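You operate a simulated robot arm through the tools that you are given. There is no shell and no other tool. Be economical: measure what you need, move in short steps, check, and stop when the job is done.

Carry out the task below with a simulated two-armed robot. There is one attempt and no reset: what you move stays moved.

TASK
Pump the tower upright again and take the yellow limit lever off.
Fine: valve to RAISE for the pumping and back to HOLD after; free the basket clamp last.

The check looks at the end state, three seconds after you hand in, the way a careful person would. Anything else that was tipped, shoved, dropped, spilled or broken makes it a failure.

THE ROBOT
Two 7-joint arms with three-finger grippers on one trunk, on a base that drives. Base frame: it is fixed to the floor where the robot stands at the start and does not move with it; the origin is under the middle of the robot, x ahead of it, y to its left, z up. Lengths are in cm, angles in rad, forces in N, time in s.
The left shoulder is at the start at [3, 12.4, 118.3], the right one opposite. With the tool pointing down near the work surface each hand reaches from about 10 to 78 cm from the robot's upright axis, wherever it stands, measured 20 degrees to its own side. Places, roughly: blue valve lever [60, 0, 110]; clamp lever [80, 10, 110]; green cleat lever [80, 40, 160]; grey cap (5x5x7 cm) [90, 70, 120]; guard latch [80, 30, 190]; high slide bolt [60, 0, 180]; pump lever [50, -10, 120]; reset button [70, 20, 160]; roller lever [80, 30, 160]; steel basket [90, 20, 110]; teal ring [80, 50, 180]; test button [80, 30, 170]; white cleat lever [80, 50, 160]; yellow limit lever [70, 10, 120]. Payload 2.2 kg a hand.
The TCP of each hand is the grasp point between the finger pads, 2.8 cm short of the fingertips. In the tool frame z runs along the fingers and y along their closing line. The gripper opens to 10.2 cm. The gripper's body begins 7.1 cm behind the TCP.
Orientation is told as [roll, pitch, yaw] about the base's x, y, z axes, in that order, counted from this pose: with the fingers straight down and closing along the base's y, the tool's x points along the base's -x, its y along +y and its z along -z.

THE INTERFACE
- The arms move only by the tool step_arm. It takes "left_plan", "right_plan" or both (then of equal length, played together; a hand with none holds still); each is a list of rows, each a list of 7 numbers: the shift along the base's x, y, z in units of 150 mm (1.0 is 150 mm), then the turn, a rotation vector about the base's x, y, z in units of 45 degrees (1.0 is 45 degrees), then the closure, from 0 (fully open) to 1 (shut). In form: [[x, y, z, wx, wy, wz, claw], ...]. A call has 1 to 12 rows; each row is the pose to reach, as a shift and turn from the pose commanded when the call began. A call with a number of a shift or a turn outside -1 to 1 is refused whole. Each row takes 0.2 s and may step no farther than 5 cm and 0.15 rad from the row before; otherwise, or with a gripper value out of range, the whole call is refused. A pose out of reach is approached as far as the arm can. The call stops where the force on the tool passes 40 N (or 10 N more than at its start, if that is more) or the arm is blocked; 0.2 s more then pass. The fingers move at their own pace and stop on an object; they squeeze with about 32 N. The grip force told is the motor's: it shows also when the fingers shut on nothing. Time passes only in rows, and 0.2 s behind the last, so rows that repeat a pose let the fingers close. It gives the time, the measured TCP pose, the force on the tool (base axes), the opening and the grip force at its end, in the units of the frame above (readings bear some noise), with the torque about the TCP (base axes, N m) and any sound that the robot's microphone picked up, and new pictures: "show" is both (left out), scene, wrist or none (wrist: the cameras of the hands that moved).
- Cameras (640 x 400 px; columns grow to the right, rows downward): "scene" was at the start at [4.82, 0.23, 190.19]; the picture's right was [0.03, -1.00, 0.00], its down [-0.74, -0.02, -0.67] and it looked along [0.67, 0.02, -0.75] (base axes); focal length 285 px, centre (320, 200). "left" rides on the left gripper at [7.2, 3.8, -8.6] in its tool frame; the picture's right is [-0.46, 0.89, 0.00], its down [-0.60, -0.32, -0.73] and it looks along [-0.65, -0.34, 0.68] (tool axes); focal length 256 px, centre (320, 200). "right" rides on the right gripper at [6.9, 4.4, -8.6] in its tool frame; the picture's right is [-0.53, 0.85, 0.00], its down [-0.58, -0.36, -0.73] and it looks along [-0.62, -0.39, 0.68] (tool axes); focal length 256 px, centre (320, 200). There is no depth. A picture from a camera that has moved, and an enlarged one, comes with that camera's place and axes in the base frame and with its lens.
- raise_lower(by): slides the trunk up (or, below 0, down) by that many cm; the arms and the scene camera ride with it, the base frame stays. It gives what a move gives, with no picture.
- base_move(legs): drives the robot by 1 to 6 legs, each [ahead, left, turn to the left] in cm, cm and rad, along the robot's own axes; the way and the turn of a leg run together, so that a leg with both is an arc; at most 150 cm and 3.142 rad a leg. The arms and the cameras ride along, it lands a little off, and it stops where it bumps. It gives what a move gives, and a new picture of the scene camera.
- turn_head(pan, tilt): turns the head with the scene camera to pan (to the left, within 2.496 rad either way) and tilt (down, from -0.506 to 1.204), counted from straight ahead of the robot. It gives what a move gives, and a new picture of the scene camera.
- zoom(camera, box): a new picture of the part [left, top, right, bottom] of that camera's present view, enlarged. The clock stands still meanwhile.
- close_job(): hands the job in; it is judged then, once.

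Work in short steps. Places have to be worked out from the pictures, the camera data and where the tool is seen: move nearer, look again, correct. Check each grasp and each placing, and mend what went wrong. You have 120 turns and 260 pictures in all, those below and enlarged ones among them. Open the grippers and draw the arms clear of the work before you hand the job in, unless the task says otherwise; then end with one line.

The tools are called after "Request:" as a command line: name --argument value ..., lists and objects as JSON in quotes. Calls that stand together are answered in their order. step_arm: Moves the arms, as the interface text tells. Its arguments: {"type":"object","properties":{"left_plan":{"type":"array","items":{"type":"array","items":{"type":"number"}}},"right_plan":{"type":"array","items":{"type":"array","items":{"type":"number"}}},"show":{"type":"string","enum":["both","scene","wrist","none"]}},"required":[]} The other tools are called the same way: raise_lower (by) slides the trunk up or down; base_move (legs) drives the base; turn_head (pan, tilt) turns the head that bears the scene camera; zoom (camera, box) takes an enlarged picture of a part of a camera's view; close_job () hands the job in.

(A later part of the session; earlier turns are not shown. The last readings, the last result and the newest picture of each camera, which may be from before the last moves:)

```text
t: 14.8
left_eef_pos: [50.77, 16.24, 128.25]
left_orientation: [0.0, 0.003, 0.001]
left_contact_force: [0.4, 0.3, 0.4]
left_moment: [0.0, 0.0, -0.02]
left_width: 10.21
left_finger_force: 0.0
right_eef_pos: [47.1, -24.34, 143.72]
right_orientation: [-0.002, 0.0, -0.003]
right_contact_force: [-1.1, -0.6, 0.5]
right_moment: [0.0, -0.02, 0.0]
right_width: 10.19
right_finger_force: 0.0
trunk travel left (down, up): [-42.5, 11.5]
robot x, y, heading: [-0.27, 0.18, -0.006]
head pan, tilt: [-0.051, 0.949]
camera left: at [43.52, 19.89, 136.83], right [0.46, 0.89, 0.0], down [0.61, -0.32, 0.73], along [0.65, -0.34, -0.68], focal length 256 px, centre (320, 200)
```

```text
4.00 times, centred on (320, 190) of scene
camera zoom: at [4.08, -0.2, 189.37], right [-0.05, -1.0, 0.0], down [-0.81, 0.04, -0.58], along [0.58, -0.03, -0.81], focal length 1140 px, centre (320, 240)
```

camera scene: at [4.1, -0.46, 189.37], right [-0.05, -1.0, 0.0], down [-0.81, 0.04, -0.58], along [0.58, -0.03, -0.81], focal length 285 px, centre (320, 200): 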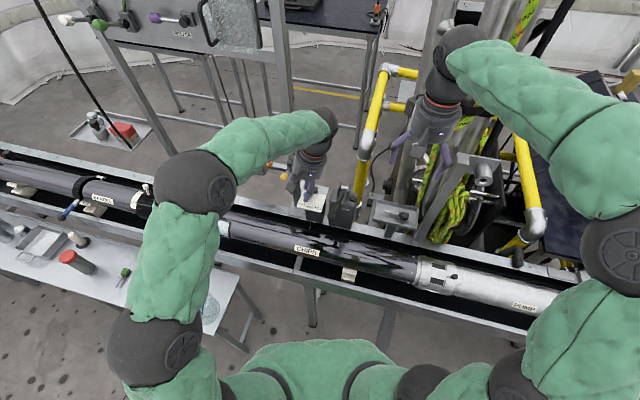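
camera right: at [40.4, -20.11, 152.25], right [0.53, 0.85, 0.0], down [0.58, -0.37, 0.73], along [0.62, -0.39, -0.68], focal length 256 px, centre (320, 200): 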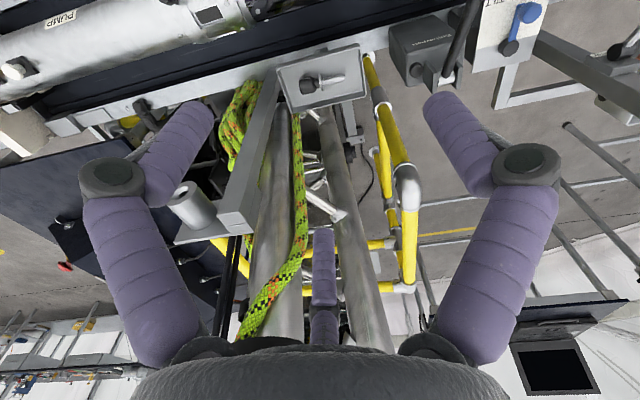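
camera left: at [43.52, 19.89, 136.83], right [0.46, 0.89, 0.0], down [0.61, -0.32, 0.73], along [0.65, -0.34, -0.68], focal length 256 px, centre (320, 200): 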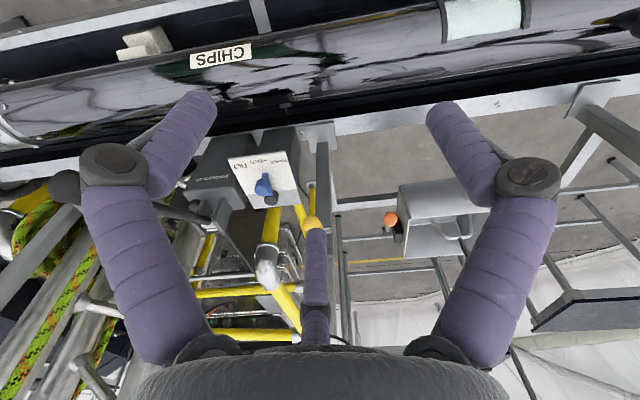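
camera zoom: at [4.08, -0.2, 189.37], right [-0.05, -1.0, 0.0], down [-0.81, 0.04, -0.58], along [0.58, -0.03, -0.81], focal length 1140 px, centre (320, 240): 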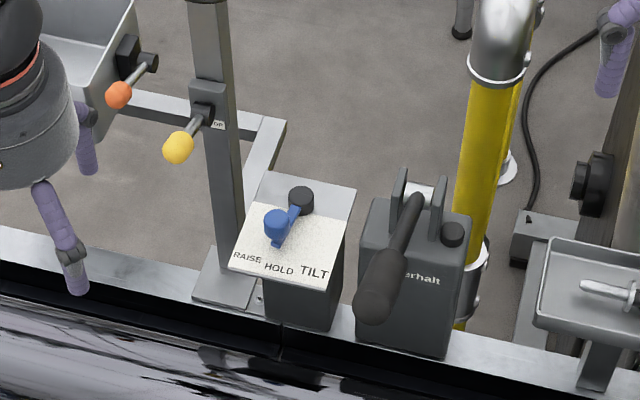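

The lever slid back some (now ≈33°), evidently dragged in my retreat. I will use the right hand, fingers closed, pushing from the −y side only, so withdrawing can't drag it back.

Request:
step_arm --right_plan '[[0.13, 0.18, -0.14, 0, 0, 0, 0.5], [0.26, 0.36, -0.28, 0, 0, 0, 1], [0.39, 0.54, -0.42, 0, 0, 0, 1], [0.52, 0.73, -0.57, 0, 0, 0, 1], [0.66, 0.93, -0.72, 0, 0, 0, 1]]' --show "none"

Request:
step_arm --right_plan '[[0.08, 0.2, -0.22, 0, 0, 0, 1], [0.16, 0.4, -0.45, 0, 0, 0, 1], [0.25, 0.45, -0.75, 0, 0, 0, 1], [0.3, 0.45, -1.0, 0, 0, 0, 1], [0.3, 0.45, -1.0, 0, 0, 0, 1]]' --show "both"

Request:
zoom --camera "scene" --box '[270, 140, 370, 240]'

```text
t: 16.0
left_eef_pos: [51.07, 15.99, 128.12]
left_orientation: [0.0, 0.004, 0.003]
left_contact_force: [0.9, 0.5, -0.5]
left_moment: [0.0, 0.03, 0.0]
left_width: 10.19
left_finger_force: 0.1
right_eef_pos: [57.65, -10.3, 133.16]
right_orientation: [0.001, -0.001, -0.003]
right_contact_force: [-0.3, 0.2, -0.5]
right_moment: [-0.04, 0.02, -0.01]
right_width: 0.22
right_finger_force: 31.7
trunk travel left (down, up): [-42.5, 11.5]
robot x, y, heading: [-0.03, -0.03, -0.004]
head pan, tilt: [-0.051, 0.949]
```

```text
t: 17.2
left_eef_pos: [50.8, 15.99, 128.13]
left_orientation: [0.003, 0.003, 0.0]
left_contact_force: [0.5, 0.5, 0.7]
left_moment: [0.03, -0.01, 0.02]
left_width: 10.2
left_finger_force: 0.1
right_eef_pos: [61.86, -4.01, 118.03]
right_orientation: [0.0, 0.0, -0.002]
right_contact_force: [0.4, 0.4, -0.4]
right_moment: [0.02, -0.07, 0.0]
right_width: 0.25
right_finger_force: 31.1
trunk travel left (down, up): [-42.5, 11.5]
robot x, y, heading: [-0.28, -0.12, -0.0]
head pan, tilt: [-0.051, 0.949]
camera scene: at [4.04, -0.47, 189.37], right [-0.05, -1.0, 0.0], down [-0.81, 0.04, -0.58], along [0.58, -0.03, -0.81], focal length 285 px, centre (320, 200)
camera right: at [54.89, 0.56, 126.65], right [0.54, 0.84, 0.0], down [0.58, -0.37, 0.73], along [0.62, -0.39, -0.68], focal length 256 px, centre (320, 200)
```

scene: 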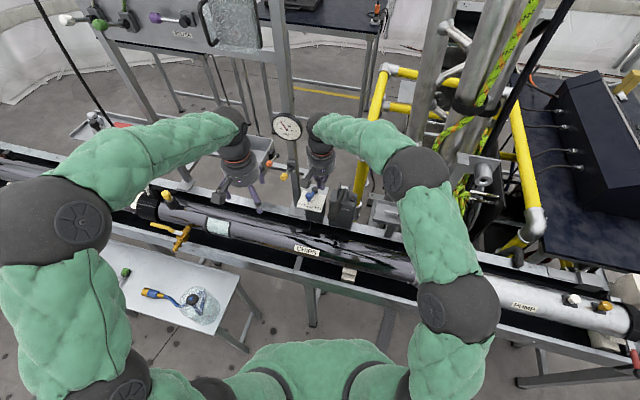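
right: 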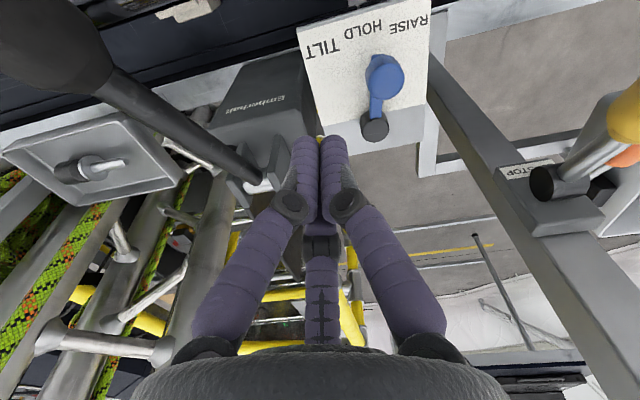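

```text
4.00 times, centred on (320, 190) of scene
camera zoom: at [4.04, -0.47, 189.37], right [-0.05, -1.0, 0.0], down [-0.81, 0.04, -0.58], along [0.58, -0.03, -0.81], focal length 1140 px, centre (320, 240)
```

zoom: 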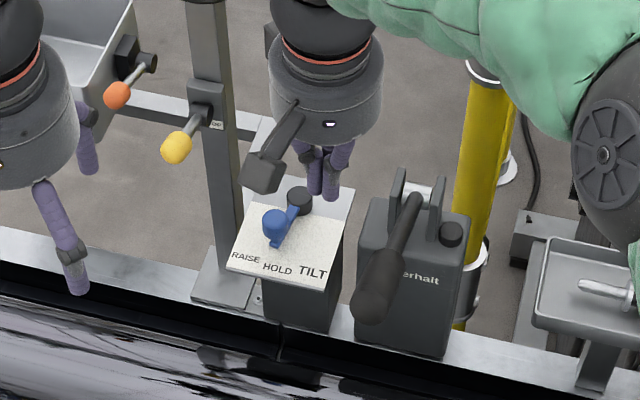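

The closed fingers are clear on the −y side of the knob. I lower 5.4 cm and push left along the arc.

Request:
step_arm --right_plan '[[0, 0, -0.2, 0, 0, 0, 1], [0, 0, -0.36, 0, 0, 0, 1], [0.0, 0.08, -0.36, 0, 0, 0, 1], [0.03, 0.14, -0.36, 0, 0, 0, 1], [0.06, 0.18, -0.36, 0, 0, 0, 1], [0.09, 0.22, -0.36, 0, 0, 0, 1], [0.11, 0.26, -0.36, 0, 0, 0, 1], [0.11, 0.26, -0.36, 0, 0, 0, 1]]' --show "wrist"

Request:
zoom --camera "scene" --box '[270, 140, 370, 240]'

```text
t: 19.0
left_eef_pos: [50.96, 16.04, 128.21]
left_orientation: [0.003, 0.002, 0.002]
left_contact_force: [0.2, 0.6, -0.1]
left_moment: [-0.01, -0.01, 0.01]
left_width: 10.19
left_finger_force: 0.0
right_eef_pos: [63.25, 0.14, 112.46]
right_orientation: [0.0, 0.002, -0.001]
right_contact_force: [0.2, 0.5, -0.2]
right_moment: [0.02, 0.01, 0.02]
right_width: 0.23
right_finger_force: 31.7
trunk travel left (down, up): [-42.5, 11.5]
robot x, y, heading: [-0.04, 0.23, -0.003]
head pan, tilt: [-0.051, 0.949]
camera right: at [56.26, 4.58, 121.02], right [0.54, 0.84, 0.0], down [0.58, -0.37, 0.73], along [0.62, -0.39, -0.68], focal length 256 px, centre (320, 200)
```

right: 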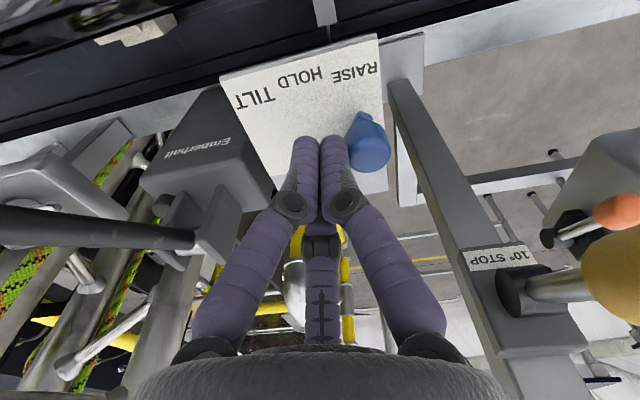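

```text
4.00 times, centred on (320, 190) of scene
camera zoom: at [4.16, -0.44, 189.37], right [-0.05, -1.0, 0.0], down [-0.81, 0.04, -0.58], along [0.58, -0.03, -0.81], focal length 1140 px, centre (320, 240)
```

zoom: 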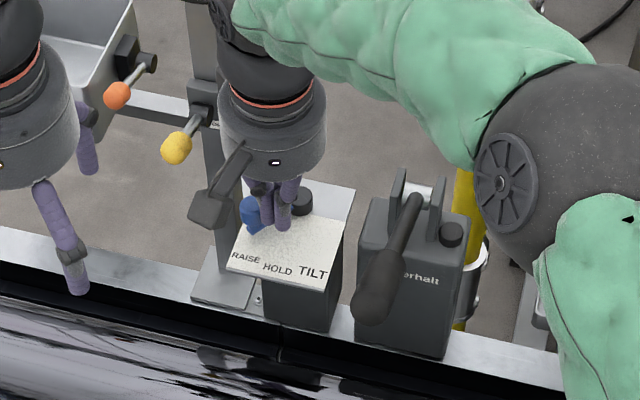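

The knob is now at ≈[63.9,2.6], at or just past the RAISE mark. I withdraw the right hand in −y, then back and up, and check.

Request:
step_arm --right_plan '[[0.0, -0.15, 0, 0, 0, 0, 1], [-0.03, -0.25, 0.15, 0, 0, 0, 1], [-0.1, -0.25, 0.4, 0, 0, 0, 1], [-0.3, -0.25, 0.65, 0, 0, 0, 1], [-0.5, -0.3, 0.85, 0, 0, 0, 0.7], [-0.7, -0.4, 1.0, 0, 0, 0, 0.4]]' --show "wrist"

Request:
zoom --camera "scene" --box '[270, 140, 370, 240]'

Request:
zoom --camera "scene" --box '[240, 80, 340, 180]'

```text
t: 20.4
left_eef_pos: [50.72, 15.88, 128.26]
left_orientation: [0.001, 0.005, 0.002]
left_contact_force: [-0.1, -0.3, -0.1]
left_moment: [-0.03, -0.02, -0.01]
left_width: 10.21
left_finger_force: 0.1
right_eef_pos: [52.54, -5.92, 127.42]
right_orientation: [-0.001, 0.001, -0.001]
right_contact_force: [0.0, -0.2, -0.1]
right_moment: [-0.01, -0.04, 0.03]
right_width: 6.14
right_finger_force: 0.0
trunk travel left (down, up): [-42.5, 11.5]
robot x, y, heading: [0.0, 0.21, -0.005]
head pan, tilt: [-0.051, 0.949]
camera right: at [45.46, -1.46, 136.02], right [0.54, 0.84, 0.0], down [0.58, -0.37, 0.73], along [0.62, -0.39, -0.68], focal length 256 px, centre (320, 200)
```

right: 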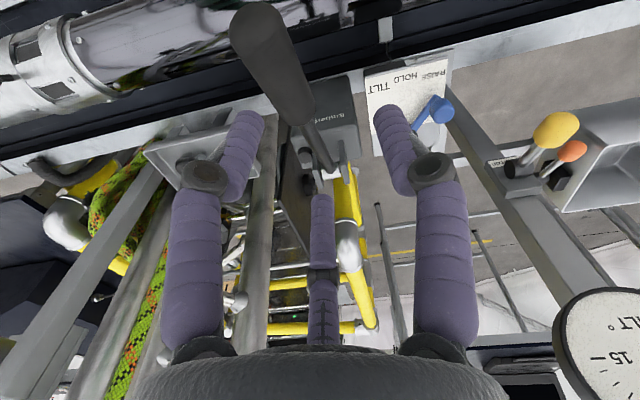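

```text
4.00 times, centred on (320, 190) of scene
camera zoom: at [3.93, -0.55, 189.37], right [-0.05, -1.0, 0.0], down [-0.81, 0.04, -0.58], along [0.58, -0.03, -0.81], focal length 1140 px, centre (320, 240)
```

zoom: 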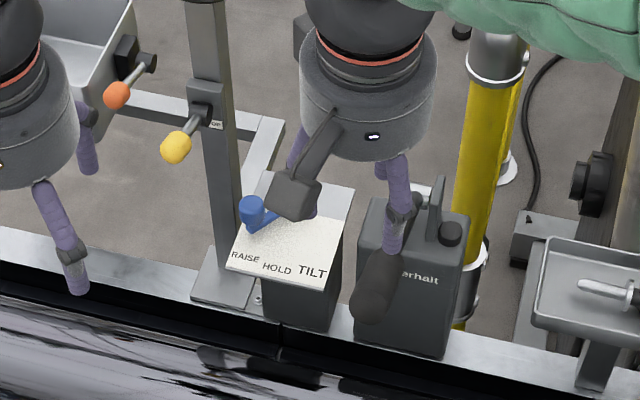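

```text
4.00 times, centred on (290, 130) of scene
camera zoom: at [3.93, -0.55, 189.37], right [-0.05, -1.0, 0.0], down [-0.81, 0.04, -0.58], along [0.58, -0.03, -0.81], focal length 1140 px, centre (440, 480)
```

zoom: 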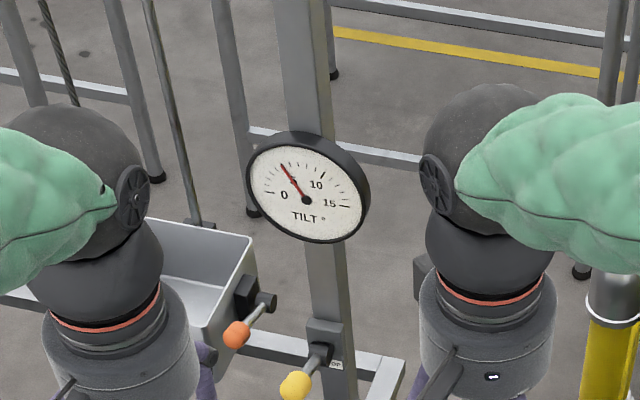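

The valve stays at RAISE; gauge about 5–6°. Next I align the right hand over the pump grip (≈[49,-6.3,121.3]) with yaw −0.355 so the fingers close across it.

Request:
step_arm --right_plan '[[-0.08, 0, 0.05, 0, 0, -0.15, 0.35], [-0.16, -0.02, 0.1, 0, 0, -0.3, 0.35], [-0.235, -0.03, 0.1, 0, 0, -0.452, 0.35], [-0.235, -0.03, 0.1, 0, 0, -0.452, 0.35]]' --show "wrist"

Request:
zoom --camera "scene" --box '[270, 140, 370, 240]'

```text
t: 21.4
left_eef_pos: [50.91, 15.91, 128.26]
left_orientation: [0.001, 0.004, 0.002]
left_contact_force: [-0.4, 0.6, -0.1]
left_moment: [-0.02, 0.0, 0.0]
left_width: 10.21
left_finger_force: 0.0
right_eef_pos: [49.01, -6.3, 129.08]
right_orientation: [-0.001, 0.003, -0.356]
right_contact_force: [-0.1, -0.8, 0.0]
right_moment: [0.0, -0.03, 0.01]
right_width: 6.63
right_finger_force: 0.1
trunk travel left (down, up): [-42.5, 11.5]
robot x, y, heading: [-0.23, 0.25, -0.001]
head pan, tilt: [-0.051, 0.949]
camera right: at [44.04, 0.31, 137.57], right [0.8, 0.6, 0.0], down [0.41, -0.54, 0.73], along [0.44, -0.58, -0.68], focal length 256 px, centre (320, 200)
```

right: 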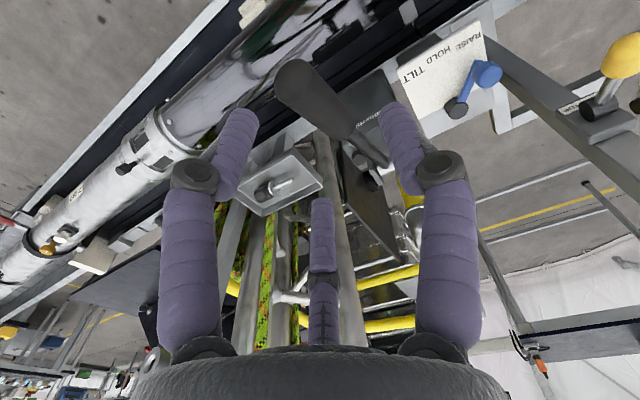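

```text
4.00 times, centred on (320, 190) of scene
camera zoom: at [4.15, -0.46, 189.37], right [-0.05, -1.0, 0.0], down [-0.81, 0.04, -0.58], along [0.58, -0.03, -0.81], focal length 1140 px, centre (320, 240)
```

zoom: 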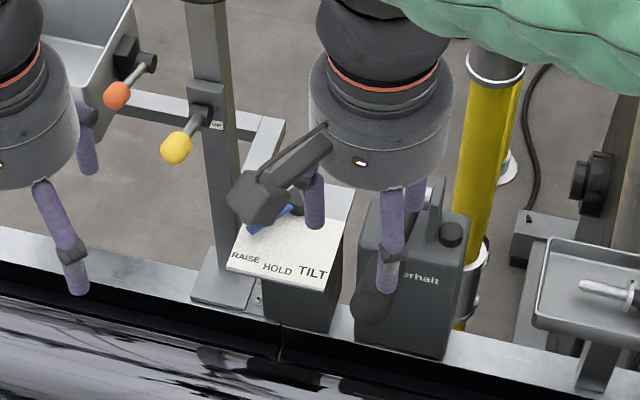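

Projected grip matches the image and sits centred between the fingers. I descend to z≈122 and close.

Request:
step_arm --right_plan '[[0, 0, -0.2, 0, 0, 0, 0.35], [0, 0, -0.38, 0, 0, 0, 0.35], [0, 0, -0.48, 0, 0, 0, 0.35], [0, 0, -0.48, 0, 0, 0, 0.7], [0, 0, -0.48, 0, 0, 0, 0.9], [0, 0, -0.48, 0, 0, 0, 0.9]]' --show "wrist"

```text
t: 22.9
left_eef_pos: [50.45, 15.53, 128.48]
left_orientation: [0.002, 0.001, -0.001]
left_contact_force: [-0.4, 0.2, -0.6]
left_moment: [0.01, 0.0, -0.01]
left_width: 10.18
left_finger_force: 0.0
right_eef_pos: [48.13, -7.03, 121.67]
right_orientation: [-0.015, 0.011, -0.361]
right_contact_force: [-25.1, -25.5, 11.8]
right_moment: [-0.86, 0.37, -0.23]
right_width: 4.18
right_finger_force: 23.1
trunk travel left (down, up): [-42.5, 11.5]
robot x, y, heading: [-0.16, 0.01, -0.008]
head pan, tilt: [-0.051, 0.949]
stopped in row 6 (right hand): the force on the tool passed its limit at 43 N (the readings are from after the stop); the commanded pose is now the measured one
camera right: at [43.24, -0.42, 130.28], right [0.8, 0.6, -0.02], down [0.42, -0.54, 0.73], along [0.43, -0.59, -0.68], focal length 256 px, centre (320, 200)
```

right: 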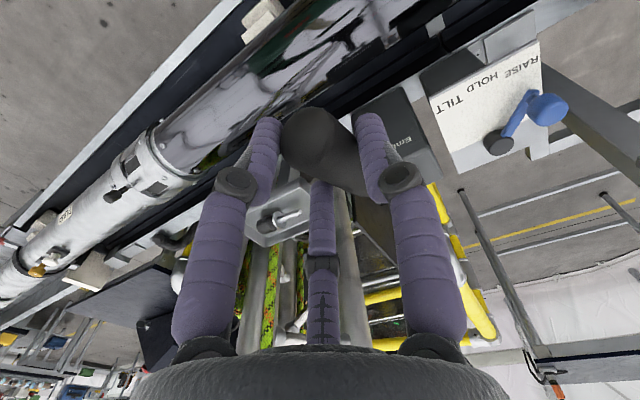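

The handle is between the pads (4.2 cm) but with side load; I hold a moment and nudge along the load direction to relax it.

Request:
step_arm --right_plan '[[-0.02, -0.03, 0, 0, 0, 0, 0.9], [-0.02, -0.03, 0, 0, 0, 0, 0.9]]' --show "wrist"

Request:
zoom --camera "scene" --box '[270, 140, 370, 240]'

```text
t: 23.4
left_eef_pos: [50.53, 15.69, 128.43]
left_orientation: [0.004, 0.002, 0.002]
left_contact_force: [-0.1, 0.1, -0.2]
left_moment: [-0.01, -0.02, 0.03]
left_width: 10.2
left_finger_force: 0.1
right_eef_pos: [48.14, -7.1, 121.78]
right_orientation: [-0.01, 0.01, -0.358]
right_contact_force: [-19.8, -13.4, 6.4]
right_moment: [0.19, 0.99, -0.15]
right_width: 4.01
right_finger_force: 44.7
trunk travel left (down, up): [-42.5, 11.5]
robot x, y, heading: [0.36, -0.12, -0.004]
head pan, tilt: [-0.051, 0.949]
camera right: at [43.19, -0.53, 130.4], right [0.8, 0.6, -0.01], down [0.42, -0.54, 0.73], along [0.43, -0.59, -0.68], focal length 256 px, centre (320, 200)
```

right: 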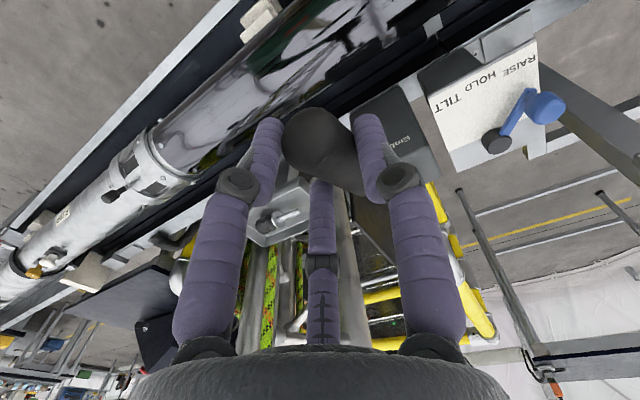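

```text
4.00 times, centred on (320, 190) of scene
camera zoom: at [3.67, -0.77, 189.37], right [-0.05, -1.0, 0.0], down [-0.81, 0.04, -0.58], along [0.58, -0.03, -0.81], focal length 1140 px, centre (320, 240)
```

zoom: 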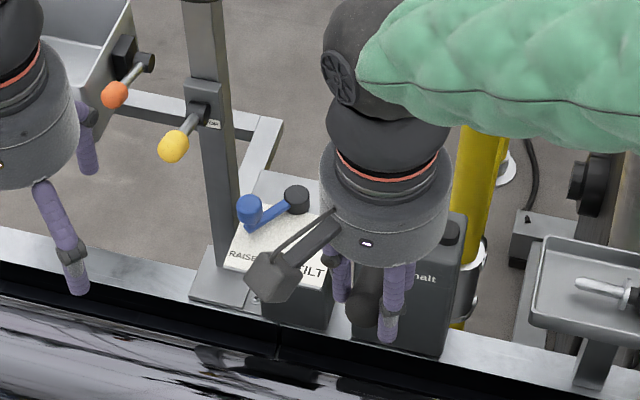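

Grip is firm. I try the first part of a downstroke along the arc about the pump pivot, the hand turning with the lever.

Request:
step_arm --right_plan '[[-0.08, 0.024, -0.163, -0.052, -0.17, 0, 0.9], [-0.137, 0.041, -0.337, -0.103, -0.341, 0, 0.9], [-0.17, 0.051, -0.517, -0.155, -0.511, 0, 0.9]]' --show "both"

Request:
zoom --camera "scene" --box '[240, 80, 380, 220]'

```text
t: 24.2
left_eef_pos: [50.3, 15.93, 128.41]
left_orientation: [0.0, -0.001, 0.001]
left_contact_force: [0.5, 0.2, 0.3]
left_moment: [0.02, 0.02, -0.01]
left_width: 10.21
left_finger_force: 0.1
right_eef_pos: [45.06, -6.26, 113.72]
right_orientation: [0.019, -0.409, -0.366]
right_contact_force: [-37.6, 1.6, 8.3]
right_moment: [-0.03, 1.03, -1.0]
right_width: 3.97
right_finger_force: 44.6
trunk travel left (down, up): [-42.5, 11.5]
robot x, y, heading: [-0.32, -0.09, -0.002]
head pan, tilt: [-0.051, 0.949]
camera scene: at [3.34, -0.46, 189.38], right [-0.05, -1.0, 0.0], down [-0.81, 0.04, -0.59], along [0.58, -0.03, -0.81], focal length 285 px, centre (320, 200)
camera right: at [37.27, 1.33, 119.01], right [0.75, 0.62, 0.23], down [0.09, -0.44, 0.89], along [0.65, -0.65, -0.39], focal length 256 px, centre (320, 200)
```

scene: 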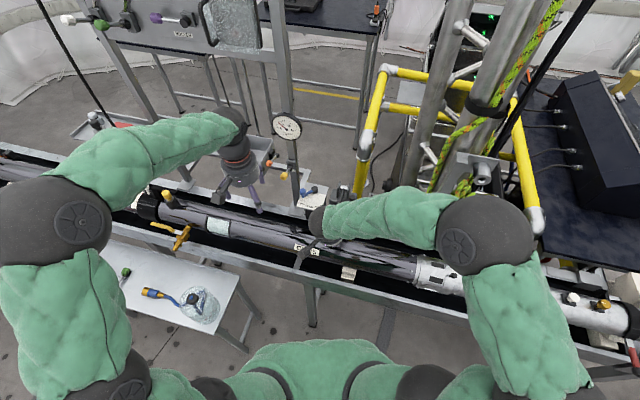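
right: 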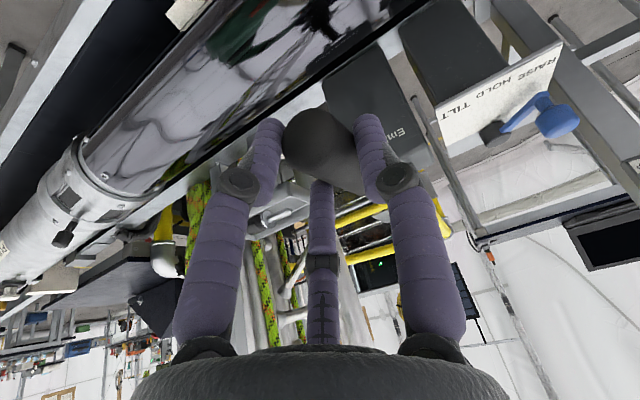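

```text
2.86 times, centred on (310, 150) of scene
camera zoom: at [3.34, -0.46, 189.38], right [-0.05, -1.0, 0.0], down [-0.81, 0.04, -0.59], along [0.58, -0.03, -0.81], focal length 814 px, centre (349, 343)
```

zoom: 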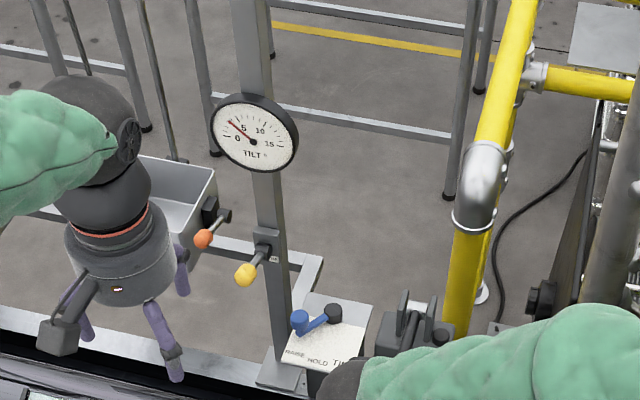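

The gauge dropped to ~3.5°, so the pumping works. I continue the downstroke, easing outward a little to relieve the x load.

Request:
step_arm --right_plan '[[-0.045, 0.003, -0.1, -0.026, -0.085, 0, 0.9], [-0.05, 0.003, -0.2, -0.052, -0.17, 0, 0.9], [-0.045, 0.0, -0.3, -0.078, -0.255, 0, 0.9], [-0.038, -0.002, -0.37, -0.103, -0.341, 0, 0.9]]' --show "wrist"

Request:
zoom --camera "scene" --box '[250, 90, 330, 170]'

```text
t: 25.2
left_eef_pos: [50.34, 15.84, 128.5]
left_orientation: [0.001, -0.001, -0.001]
left_contact_force: [0.3, -0.8, 0.6]
left_moment: [0.01, -0.01, 0.01]
left_width: 10.19
left_finger_force: 0.1
right_eef_pos: [44.76, -6.08, 108.58]
right_orientation: [0.049, -0.694, -0.381]
right_contact_force: [-36.3, 3.3, 19.6]
right_moment: [0.29, 0.39, -0.51]
right_width: 3.99
right_finger_force: 45.4
trunk travel left (down, up): [-42.5, 11.5]
robot x, y, heading: [-0.19, -0.32, -0.002]
head pan, tilt: [-0.051, 0.949]
camera right: at [36.03, 1.68, 110.83], right [0.67, 0.64, 0.37], down [-0.16, -0.37, 0.92], along [0.72, -0.67, -0.14], focal length 256 px, centre (320, 200)
```

right: 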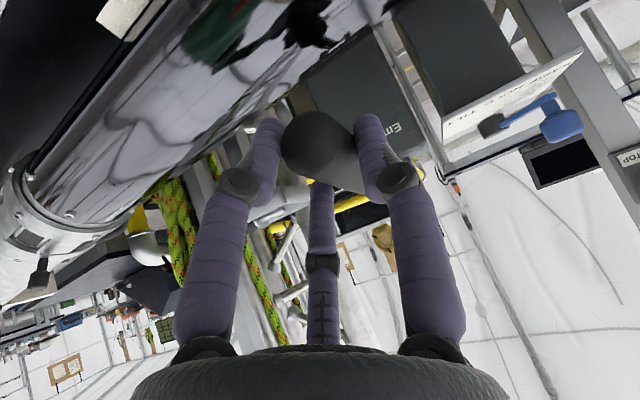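

```text
5.00 times, centred on (290, 130) of scene
camera zoom: at [3.31, -0.5, 189.4], right [-0.05, -1.0, 0.0], down [-0.81, 0.04, -0.59], along [0.58, -0.03, -0.81], focal length 1425 px, centre (470, 550)
```

zoom: 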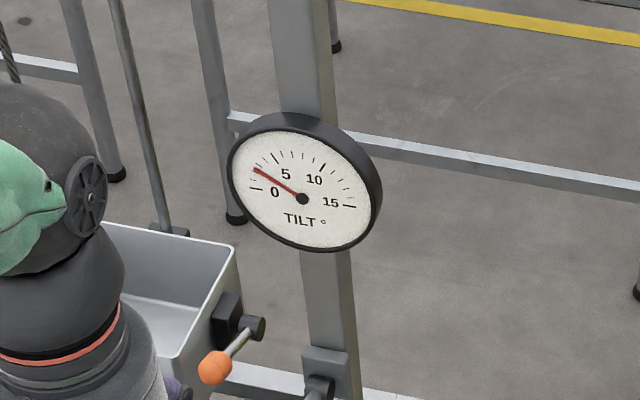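

Now about 2.2°. I bring the lever back up along the reverse arc for a second stroke.

Request:
step_arm --right_plan '[[-0.01, 0.004, 0.18, 0.052, 0.17, 0, 0.9], [0.005, 0.002, 0.36, 0.103, 0.341, 0, 0.9], [0.04, -0.01, 0.54, 0.155, 0.511, 0, 0.9], [0.108, -0.027, 0.72, 0.206, 0.681, 0, 0.9], [0.198, -0.051, 0.887, 0.258, 0.852, 0, 0.9]]' --show "wrist"

Request:
zoom --camera "scene" --box '[250, 90, 390, 230]'

```text
t: 26.4
left_eef_pos: [50.49, 15.66, 128.36]
left_orientation: [0.003, 0.001, -0.001]
left_contact_force: [-0.6, 0.6, 0.4]
left_moment: [0.01, 0.0, -0.02]
left_width: 10.2
left_finger_force: 0.0
right_eef_pos: [48.3, -7.34, 121.83]
right_orientation: [-0.008, 0.007, -0.361]
right_contact_force: [-20.0, -16.1, 13.9]
right_moment: [-1.18, -0.36, -0.83]
right_width: 3.99
right_finger_force: 45.0
trunk travel left (down, up): [-42.5, 11.5]
robot x, y, heading: [0.24, 0.35, -0.007]
head pan, tilt: [-0.051, 0.949]
camera right: at [43.35, -0.58, 130.46], right [0.8, 0.6, -0.01], down [0.42, -0.54, 0.73], along [0.43, -0.59, -0.68], focal length 256 px, centre (320, 200)
```

right: 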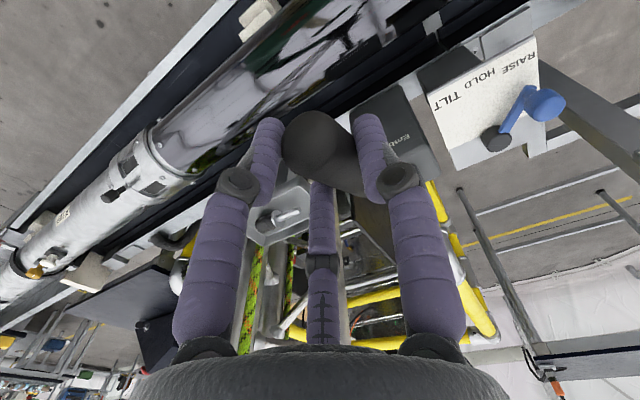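

```text
2.86 times, centred on (320, 160) of scene
camera zoom: at [3.51, -0.85, 189.38], right [-0.06, -1.0, 0.0], down [-0.81, 0.05, -0.58], along [0.58, -0.03, -0.81], focal length 814 px, centre (320, 314)
```

zoom: 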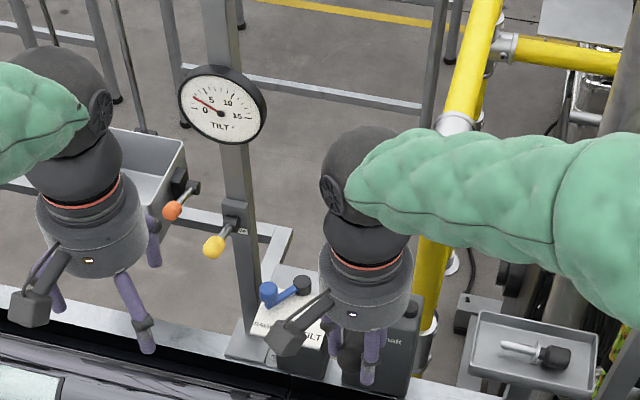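

Second downstroke, first three rows, then check the gauge.

Request:
step_arm --right_plan '[[-0.09, 0.024, -0.163, -0.052, -0.17, 0, 0.9], [-0.155, 0.041, -0.337, -0.103, -0.341, 0, 0.9], [-0.195, 0.051, -0.517, -0.155, -0.511, 0, 0.9]]' --show "none"

Request:
zoom --camera "scene" --box '[250, 90, 330, 170]'

```text
t: 27.2
left_eef_pos: [50.55, 15.56, 128.32]
left_orientation: [0.002, 0.002, 0.0]
left_contact_force: [0.0, -0.5, 0.4]
left_moment: [0.01, -0.01, 0.01]
left_width: 10.22
left_finger_force: 0.0
right_eef_pos: [45.08, -6.32, 113.9]
right_orientation: [0.02, -0.409, -0.369]
right_contact_force: [-20.8, -12.4, 1.9]
right_moment: [0.25, 1.62, -1.48]
right_width: 4.0
right_finger_force: 45.0
trunk travel left (down, up): [-42.5, 11.5]
robot x, y, heading: [-0.09, 0.12, -0.002]
head pan, tilt: [-0.051, 0.949]
```

```text
5.00 times, centred on (290, 130) of scene
camera zoom: at [3.75, -0.76, 189.36], right [-0.05, -1.0, 0.0], down [-0.81, 0.04, -0.58], along [0.58, -0.03, -0.81], focal length 1425 px, centre (470, 550)
```

zoom: 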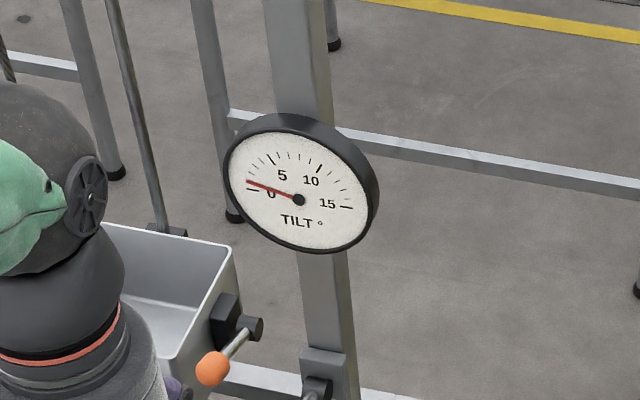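

About 0.7–0.8° left. I continue the stroke gently.

Request:
step_arm --right_plan '[[-0.03, 0.003, -0.09, -0.026, -0.085, 0, 0.9], [-0.035, 0.003, -0.18, -0.052, -0.17, 0, 0.9]]' --show "none"

Request:
zoom --camera "scene" --box '[265, 105, 315, 155]'

```text
t: 27.9
left_eef_pos: [50.61, 15.77, 128.34]
left_orientation: [0.0, 0.002, 0.002]
left_contact_force: [0.7, -0.2, 0.9]
left_moment: [-0.01, 0.0, -0.01]
left_width: 10.19
left_finger_force: 0.0
right_eef_pos: [44.83, -6.12, 111.44]
right_orientation: [0.036, -0.551, -0.375]
right_contact_force: [-16.4, -11.9, 0.7]
right_moment: [0.57, 1.67, -1.82]
right_width: 3.97
right_finger_force: 45.6
trunk travel left (down, up): [-42.5, 11.5]
robot x, y, heading: [-0.21, -0.56, -0.001]
head pan, tilt: [-0.051, 0.949]
```

```text
8.00 times, centred on (290, 130) of scene
camera zoom: at [3.84, -0.71, 189.37], right [-0.05, -1.0, 0.0], down [-0.81, 0.04, -0.58], along [0.58, -0.03, -0.81], focal length 2280 px, centre (560, 760)
```

zoom: 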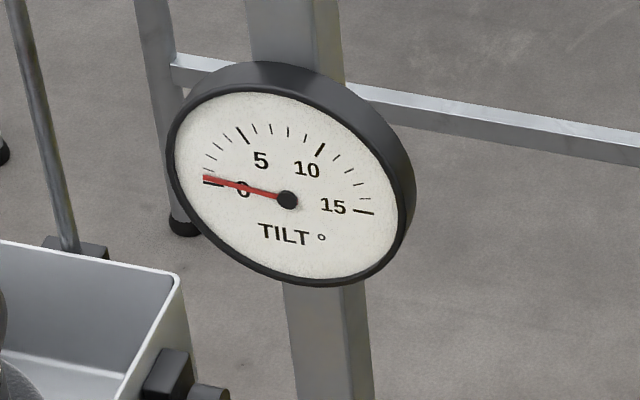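

Nearly at 0. A little more.

Request:
step_arm --right_plan '[[0, 0.0, -0.06, -0.018, -0.06, 0, 0.9], [0.004, 0.0, -0.11, -0.035, -0.11, 0, 0.9]]' --show "none"

Request:
zoom --camera "scene" --box '[265, 105, 315, 155]'

```text
t: 28.4
left_eef_pos: [50.73, 15.9, 128.28]
left_orientation: [0.002, 0.004, 0.001]
left_contact_force: [-0.7, -0.2, -0.4]
left_moment: [0.01, -0.02, -0.01]
left_width: 10.2
left_finger_force: 0.1
right_eef_pos: [44.82, -6.17, 109.69]
right_orientation: [0.039, -0.642, -0.374]
right_contact_force: [-15.7, -3.1, -0.5]
right_moment: [0.99, 1.57, -1.59]
right_width: 3.98
right_finger_force: 44.9
trunk travel left (down, up): [-42.5, 11.5]
robot x, y, heading: [-0.15, 0.41, -0.005]
head pan, tilt: [-0.051, 0.949]
```

```text
8.00 times, centred on (290, 130) of scene
camera zoom: at [3.87, -0.53, 189.37], right [-0.05, -1.0, 0.0], down [-0.81, 0.04, -0.58], along [0.58, -0.03, -0.81], focal length 2280 px, centre (560, 760)
```

zoom: 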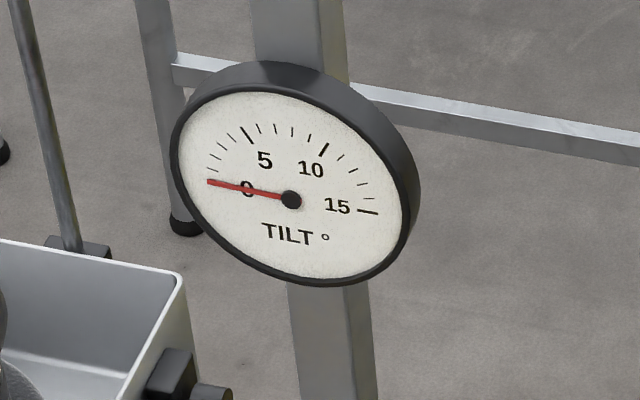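

The needle lies on 0. I return the lever to its rest position, then release it and lift away.

Request:
step_arm --right_plan '[[-0.01, 0.002, 0.15, 0.045, 0.14, 0, 0.9], [0.0, 0.0, 0.3, 0.09, 0.29, 0, 0.9], [0.035, -0.01, 0.47, 0.135, 0.45, 0, 0.9], [0.1, -0.027, 0.65, 0.185, 0.63, 0, 0.9], [0.185, -0.051, 0.81, 0.23, 0.8, 0, 0.9]]' --show "none"

Request:
step_arm --right_plan '[[0, 0, 0, 0, 0, 0, 0.4], [0, 0, 0, 0, 0, 0, 0.2], [0, 0, 0.05, 0, 0, 0, 0.2], [0, 0, 0.3, 0, 0, 0, 0.2], [0, 0, 0.6, 0, 0, 0, 0.2]]' --show "wrist"

Request:
zoom --camera "scene" --box '[250, 90, 390, 230]'

```text
t: 29.6
left_eef_pos: [51.15, 15.41, 128.1]
left_orientation: [0.002, 0.007, 0.0]
left_contact_force: [0.5, -0.4, -0.2]
left_moment: [0.02, 0.02, -0.02]
left_width: 10.2
left_finger_force: 0.1
right_eef_pos: [48.08, -7.18, 121.92]
right_orientation: [-0.018, 0.009, -0.355]
right_contact_force: [20.7, -20.7, -5.1]
right_moment: [-1.54, -1.39, -0.93]
right_width: 4.0
right_finger_force: 45.1
trunk travel left (down, up): [-42.5, 11.5]
robot x, y, heading: [-0.19, 0.25, -0.003]
head pan, tilt: [-0.051, 0.949]
```

```text
t: 30.9
left_eef_pos: [50.76, 15.85, 128.25]
left_orientation: [0.001, 0.003, 0.001]
left_contact_force: [-0.3, 0.0, -0.1]
left_moment: [0.03, 0.01, 0.03]
left_width: 10.19
left_finger_force: 0.0
right_eef_pos: [47.72, -6.75, 130.62]
right_orientation: [-0.02, 0.011, -0.356]
right_contact_force: [-0.8, 1.1, -0.6]
right_moment: [0.0, 0.0, 0.01]
right_width: 8.18
right_finger_force: 0.1
trunk travel left (down, up): [-42.5, 11.5]
robot x, y, heading: [-0.02, -0.02, -0.001]
head pan, tilt: [-0.051, 0.949]
camera right: at [42.72, -0.09, 139.31], right [0.79, 0.61, -0.02], down [0.43, -0.53, 0.73], along [0.43, -0.59, -0.68], focal length 256 px, centre (320, 200)
```

right: 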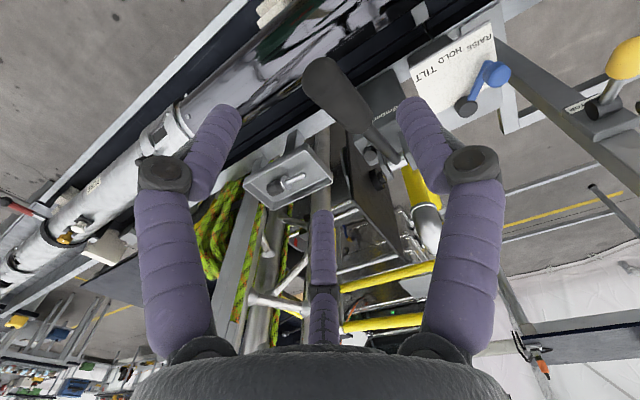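

```text
2.86 times, centred on (320, 160) of scene
camera zoom: at [4.03, -0.46, 189.37], right [-0.05, -1.0, 0.0], down [-0.81, 0.04, -0.58], along [0.58, -0.03, -0.81], focal length 814 px, centre (320, 314)
```

zoom: 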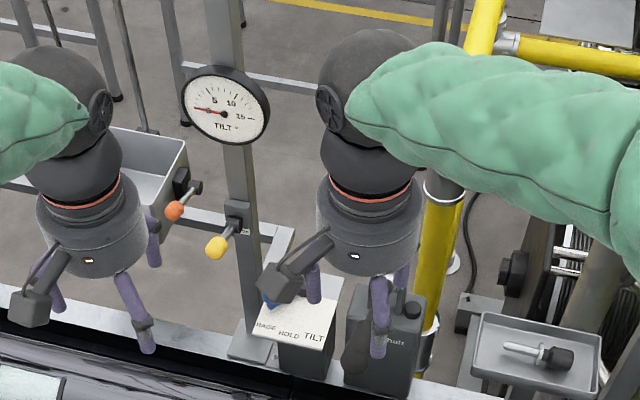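

Gauge at 0 and the lever rests where it was. I move the right hand away and bring the left hand, closed and rolled, in front of the valve on the +y side of the knob.

Request:
step_arm --left_plan '[[0.1, -0.18, -0.13, 0.18, 0, 0, 0.5], [0.18, -0.37, -0.33, 0.37, 0, 0, 1], [0.25, -0.56, -0.55, 0.57, 0, 0, 1], [0.28, -0.7, -0.8, 0.57, 0, 0, 1], [0.3, -0.79, -0.98, 0.57, 0, 0, 1]]' --right_plan '[[0, -0.2, 0.2, 0, 0, 0.1, 0.2], [0, -0.45, 0.4, 0, 0, 0.2, 0], [0, -0.7, 0.6, 0, 0, 0.3, 0], [0, -0.95, 0.7, 0, 0, 0.4, 0], [0, -1.0, 0.8, 0, 0, 0.45, 0]]' --show "wrist"

Request:
zoom --camera "scene" --box '[250, 120, 370, 240]'

```text
refused: row 3 steps farther than a row can; nothing moved
```

```text
3.33 times, centred on (310, 180) of scene
camera zoom: at [4.03, -0.46, 189.37], right [-0.05, -1.0, 0.0], down [-0.81, 0.04, -0.58], along [0.58, -0.03, -0.81], focal length 950 px, centre (353, 267)
```

zoom: 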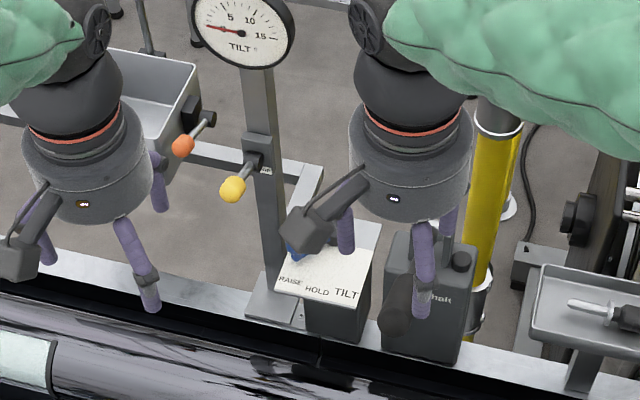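

The rotation step was slightly too big (0.157 rad); I shrink it.

Request:
step_arm --left_plan '[[0.1, -0.18, -0.13, 0.17, 0, 0, 0.5], [0.18, -0.37, -0.33, 0.34, 0, 0, 1], [0.25, -0.56, -0.53, 0.51, 0, 0, 1], [0.28, -0.7, -0.76, 0.57, 0, 0, 1], [0.3, -0.79, -0.98, 0.57, 0, 0, 1]]' --right_plan '[[0, -0.2, 0.2, 0, 0, 0.1, 0.2], [0, -0.45, 0.4, 0, 0, 0.2, 0], [0, -0.7, 0.58, 0, 0, 0.3, 0], [0, -0.95, 0.7, 0, 0, 0.4, 0], [0, -1.0, 0.8, 0, 0, 0.45, 0]]' --show "wrist"

Request:
zoom --camera "scene" --box '[250, 120, 370, 240]'

```text
t: 32.0
left_eef_pos: [55.48, 4.02, 113.41]
left_orientation: [0.449, 0.002, 0.004]
left_contact_force: [-0.2, -0.1, 0.3]
left_moment: [-0.05, -0.02, 0.0]
left_width: 0.2
left_finger_force: 31.5
right_eef_pos: [47.65, -22.42, 142.76]
right_orientation: [-0.019, 0.01, 0.0]
right_contact_force: [-0.7, -0.4, -0.7]
right_moment: [-0.01, 0.03, 0.03]
right_width: 10.19
right_finger_force: 0.1
trunk travel left (down, up): [-42.5, 11.5]
robot x, y, heading: [-0.26, -0.17, -0.003]
head pan, tilt: [-0.051, 0.949]
camera right: at [40.8, -17.61, 151.41], right [0.53, 0.85, -0.02], down [0.58, -0.35, 0.73], along [0.61, -0.4, -0.68], focal length 256 px, centre (320, 200)
camera left: at [48.26, 3.49, 122.76], right [0.46, 0.8, 0.38], down [0.61, -0.6, 0.52], along [0.65, -0.01, -0.76], focal length 256 px, centre (320, 200)
```

right: 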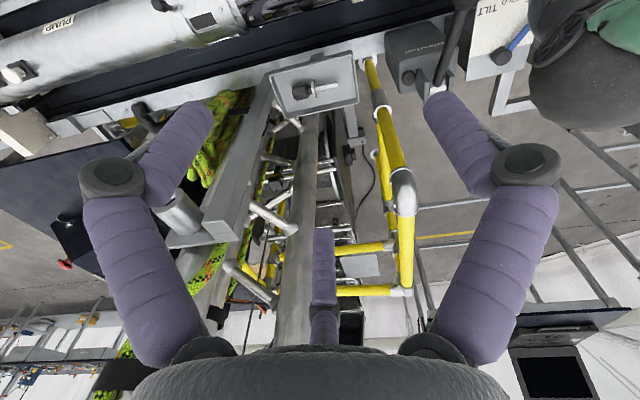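
left: 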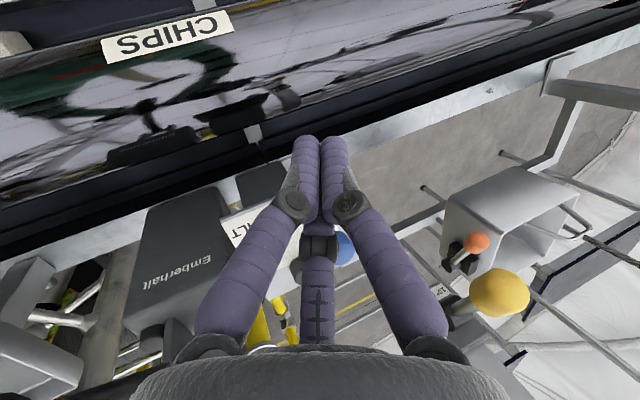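

```text
3.33 times, centred on (310, 180) of scene
camera zoom: at [4.19, -0.43, 189.36], right [-0.05, -1.0, 0.0], down [-0.81, 0.04, -0.58], along [0.58, -0.03, -0.81], focal length 950 px, centre (353, 267)
```

zoom: 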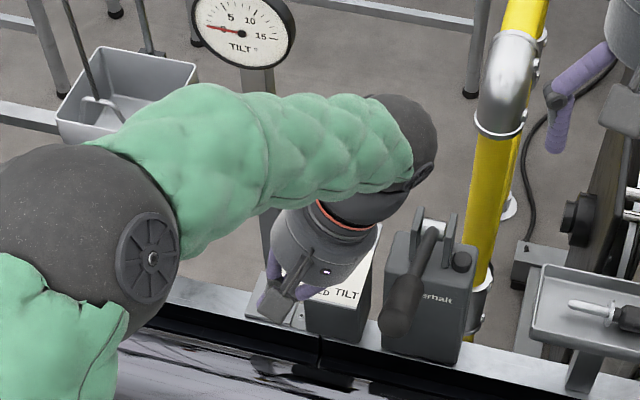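

Knob re-measured at [64.1,2.6,110.5]. I add roll to 0.6, lower a little, and slide forward on its +y side.

Request:
step_arm --left_plan '[[0, 0.015, -0.05, 0.1, 0, 0, 1], [0, 0.03, -0.107, 0.19, 0, 0, 1], [0.2, 0.03, -0.107, 0.19, 0, 0, 1], [0.4, 0.03, -0.107, 0.19, 0, 0, 1], [0.57, 0.03, -0.107, 0.19, 0, 0, 1], [0.57, 0.03, -0.107, 0.19, 0, 0, 1]]' --show "wrist"

Request:
zoom --camera "scene" --box '[270, 140, 370, 240]'

```text
t: 33.5
left_eef_pos: [63.61, 4.55, 111.6]
left_orientation: [0.598, 0.003, 0.004]
left_contact_force: [-0.8, 0.3, 0.5]
left_moment: [0.02, -0.02, -0.04]
left_width: 0.22
left_finger_force: 31.2
right_eef_pos: [47.65, -22.42, 142.95]
right_orientation: [-0.02, 0.009, -0.003]
right_contact_force: [-0.5, -0.3, -0.8]
right_moment: [0.02, 0.02, -0.01]
right_width: 10.2
right_finger_force: 0.1
trunk travel left (down, up): [-42.5, 11.5]
robot x, y, heading: [0.02, -0.26, -0.002]
head pan, tilt: [-0.051, 0.949]
camera left: at [56.49, 2.71, 120.96], right [0.46, 0.73, 0.5], down [0.61, -0.67, 0.42], along [0.65, 0.11, -0.76], focal length 256 px, centre (320, 200)
```

left: 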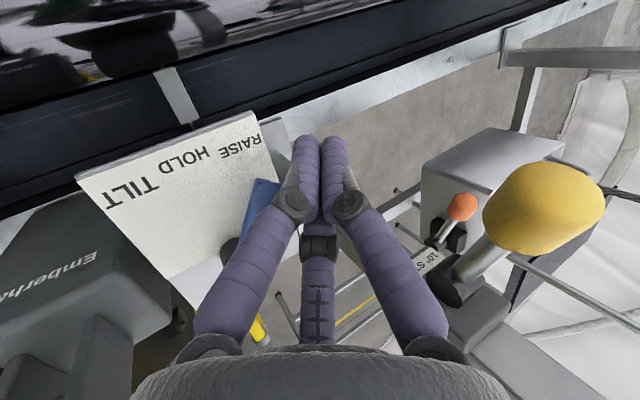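

```text
4.00 times, centred on (320, 190) of scene
camera zoom: at [4.06, -0.5, 189.37], right [-0.05, -1.0, 0.0], down [-0.81, 0.04, -0.58], along [0.58, -0.03, -0.81], focal length 1140 px, centre (320, 240)
```

zoom: 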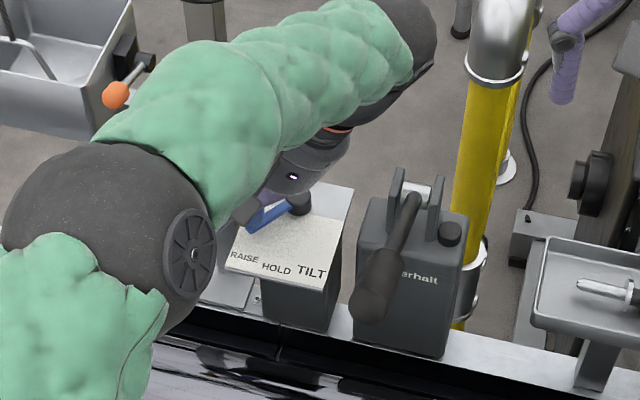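

The closed fingers are on the +y side of the knob. I push it back toward HOLD along the arc.

Request:
step_arm --left_plan '[[-0.02, -0.05, 0, 0, 0, 0, 1], [-0.045, -0.1, 0, 0, 0, 0, 1], [-0.07, -0.15, 0, 0, 0, 0, 1], [-0.08, -0.19, 0, 0, 0, 0, 1], [-0.08, -0.19, 0, 0, 0, 0, 1]]' --show "wrist"

Request:
zoom --camera "scene" --box '[270, 140, 370, 240]'

```text
t: 34.6
left_eef_pos: [62.6, 1.46, 111.98]
left_orientation: [0.597, 0.005, 0.003]
left_contact_force: [-0.9, 0.4, 1.1]
left_moment: [0.0, 0.02, 0.01]
left_width: 0.2
left_finger_force: 31.6
right_eef_pos: [47.62, -22.3, 142.75]
right_orientation: [-0.018, 0.011, 0.0]
right_contact_force: [-0.4, 0.0, -0.2]
right_moment: [0.03, -0.03, 0.02]
right_width: 10.21
right_finger_force: 0.1
trunk travel left (down, up): [-42.5, 11.5]
robot x, y, heading: [-0.23, -0.17, 0.002]
head pan, tilt: [-0.051, 0.949]
camera left: at [55.4, -0.28, 121.12], right [0.46, 0.73, 0.5], down [0.61, -0.67, 0.42], along [0.65, 0.1, -0.76], focal length 256 px, centre (320, 200)
```

left: 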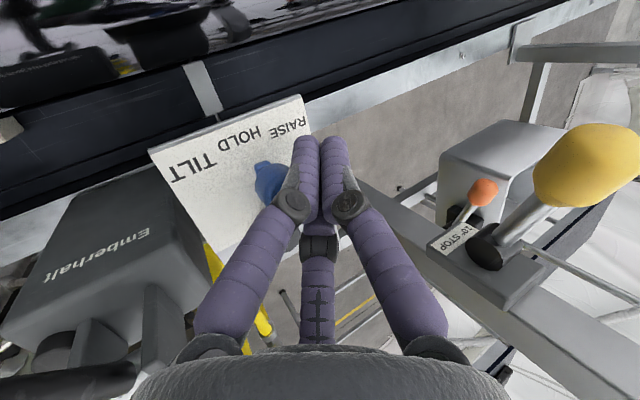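

```text
4.00 times, centred on (320, 190) of scene
camera zoom: at [4.14, -0.52, 189.36], right [-0.05, -1.0, 0.0], down [-0.81, 0.04, -0.58], along [0.58, -0.03, -0.81], focal length 1140 px, centre (320, 240)
```

zoom: 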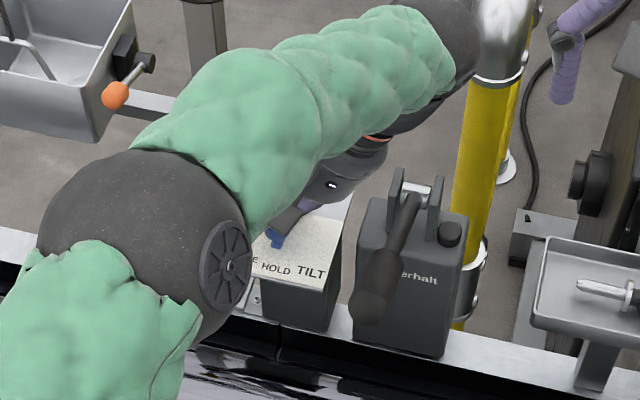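

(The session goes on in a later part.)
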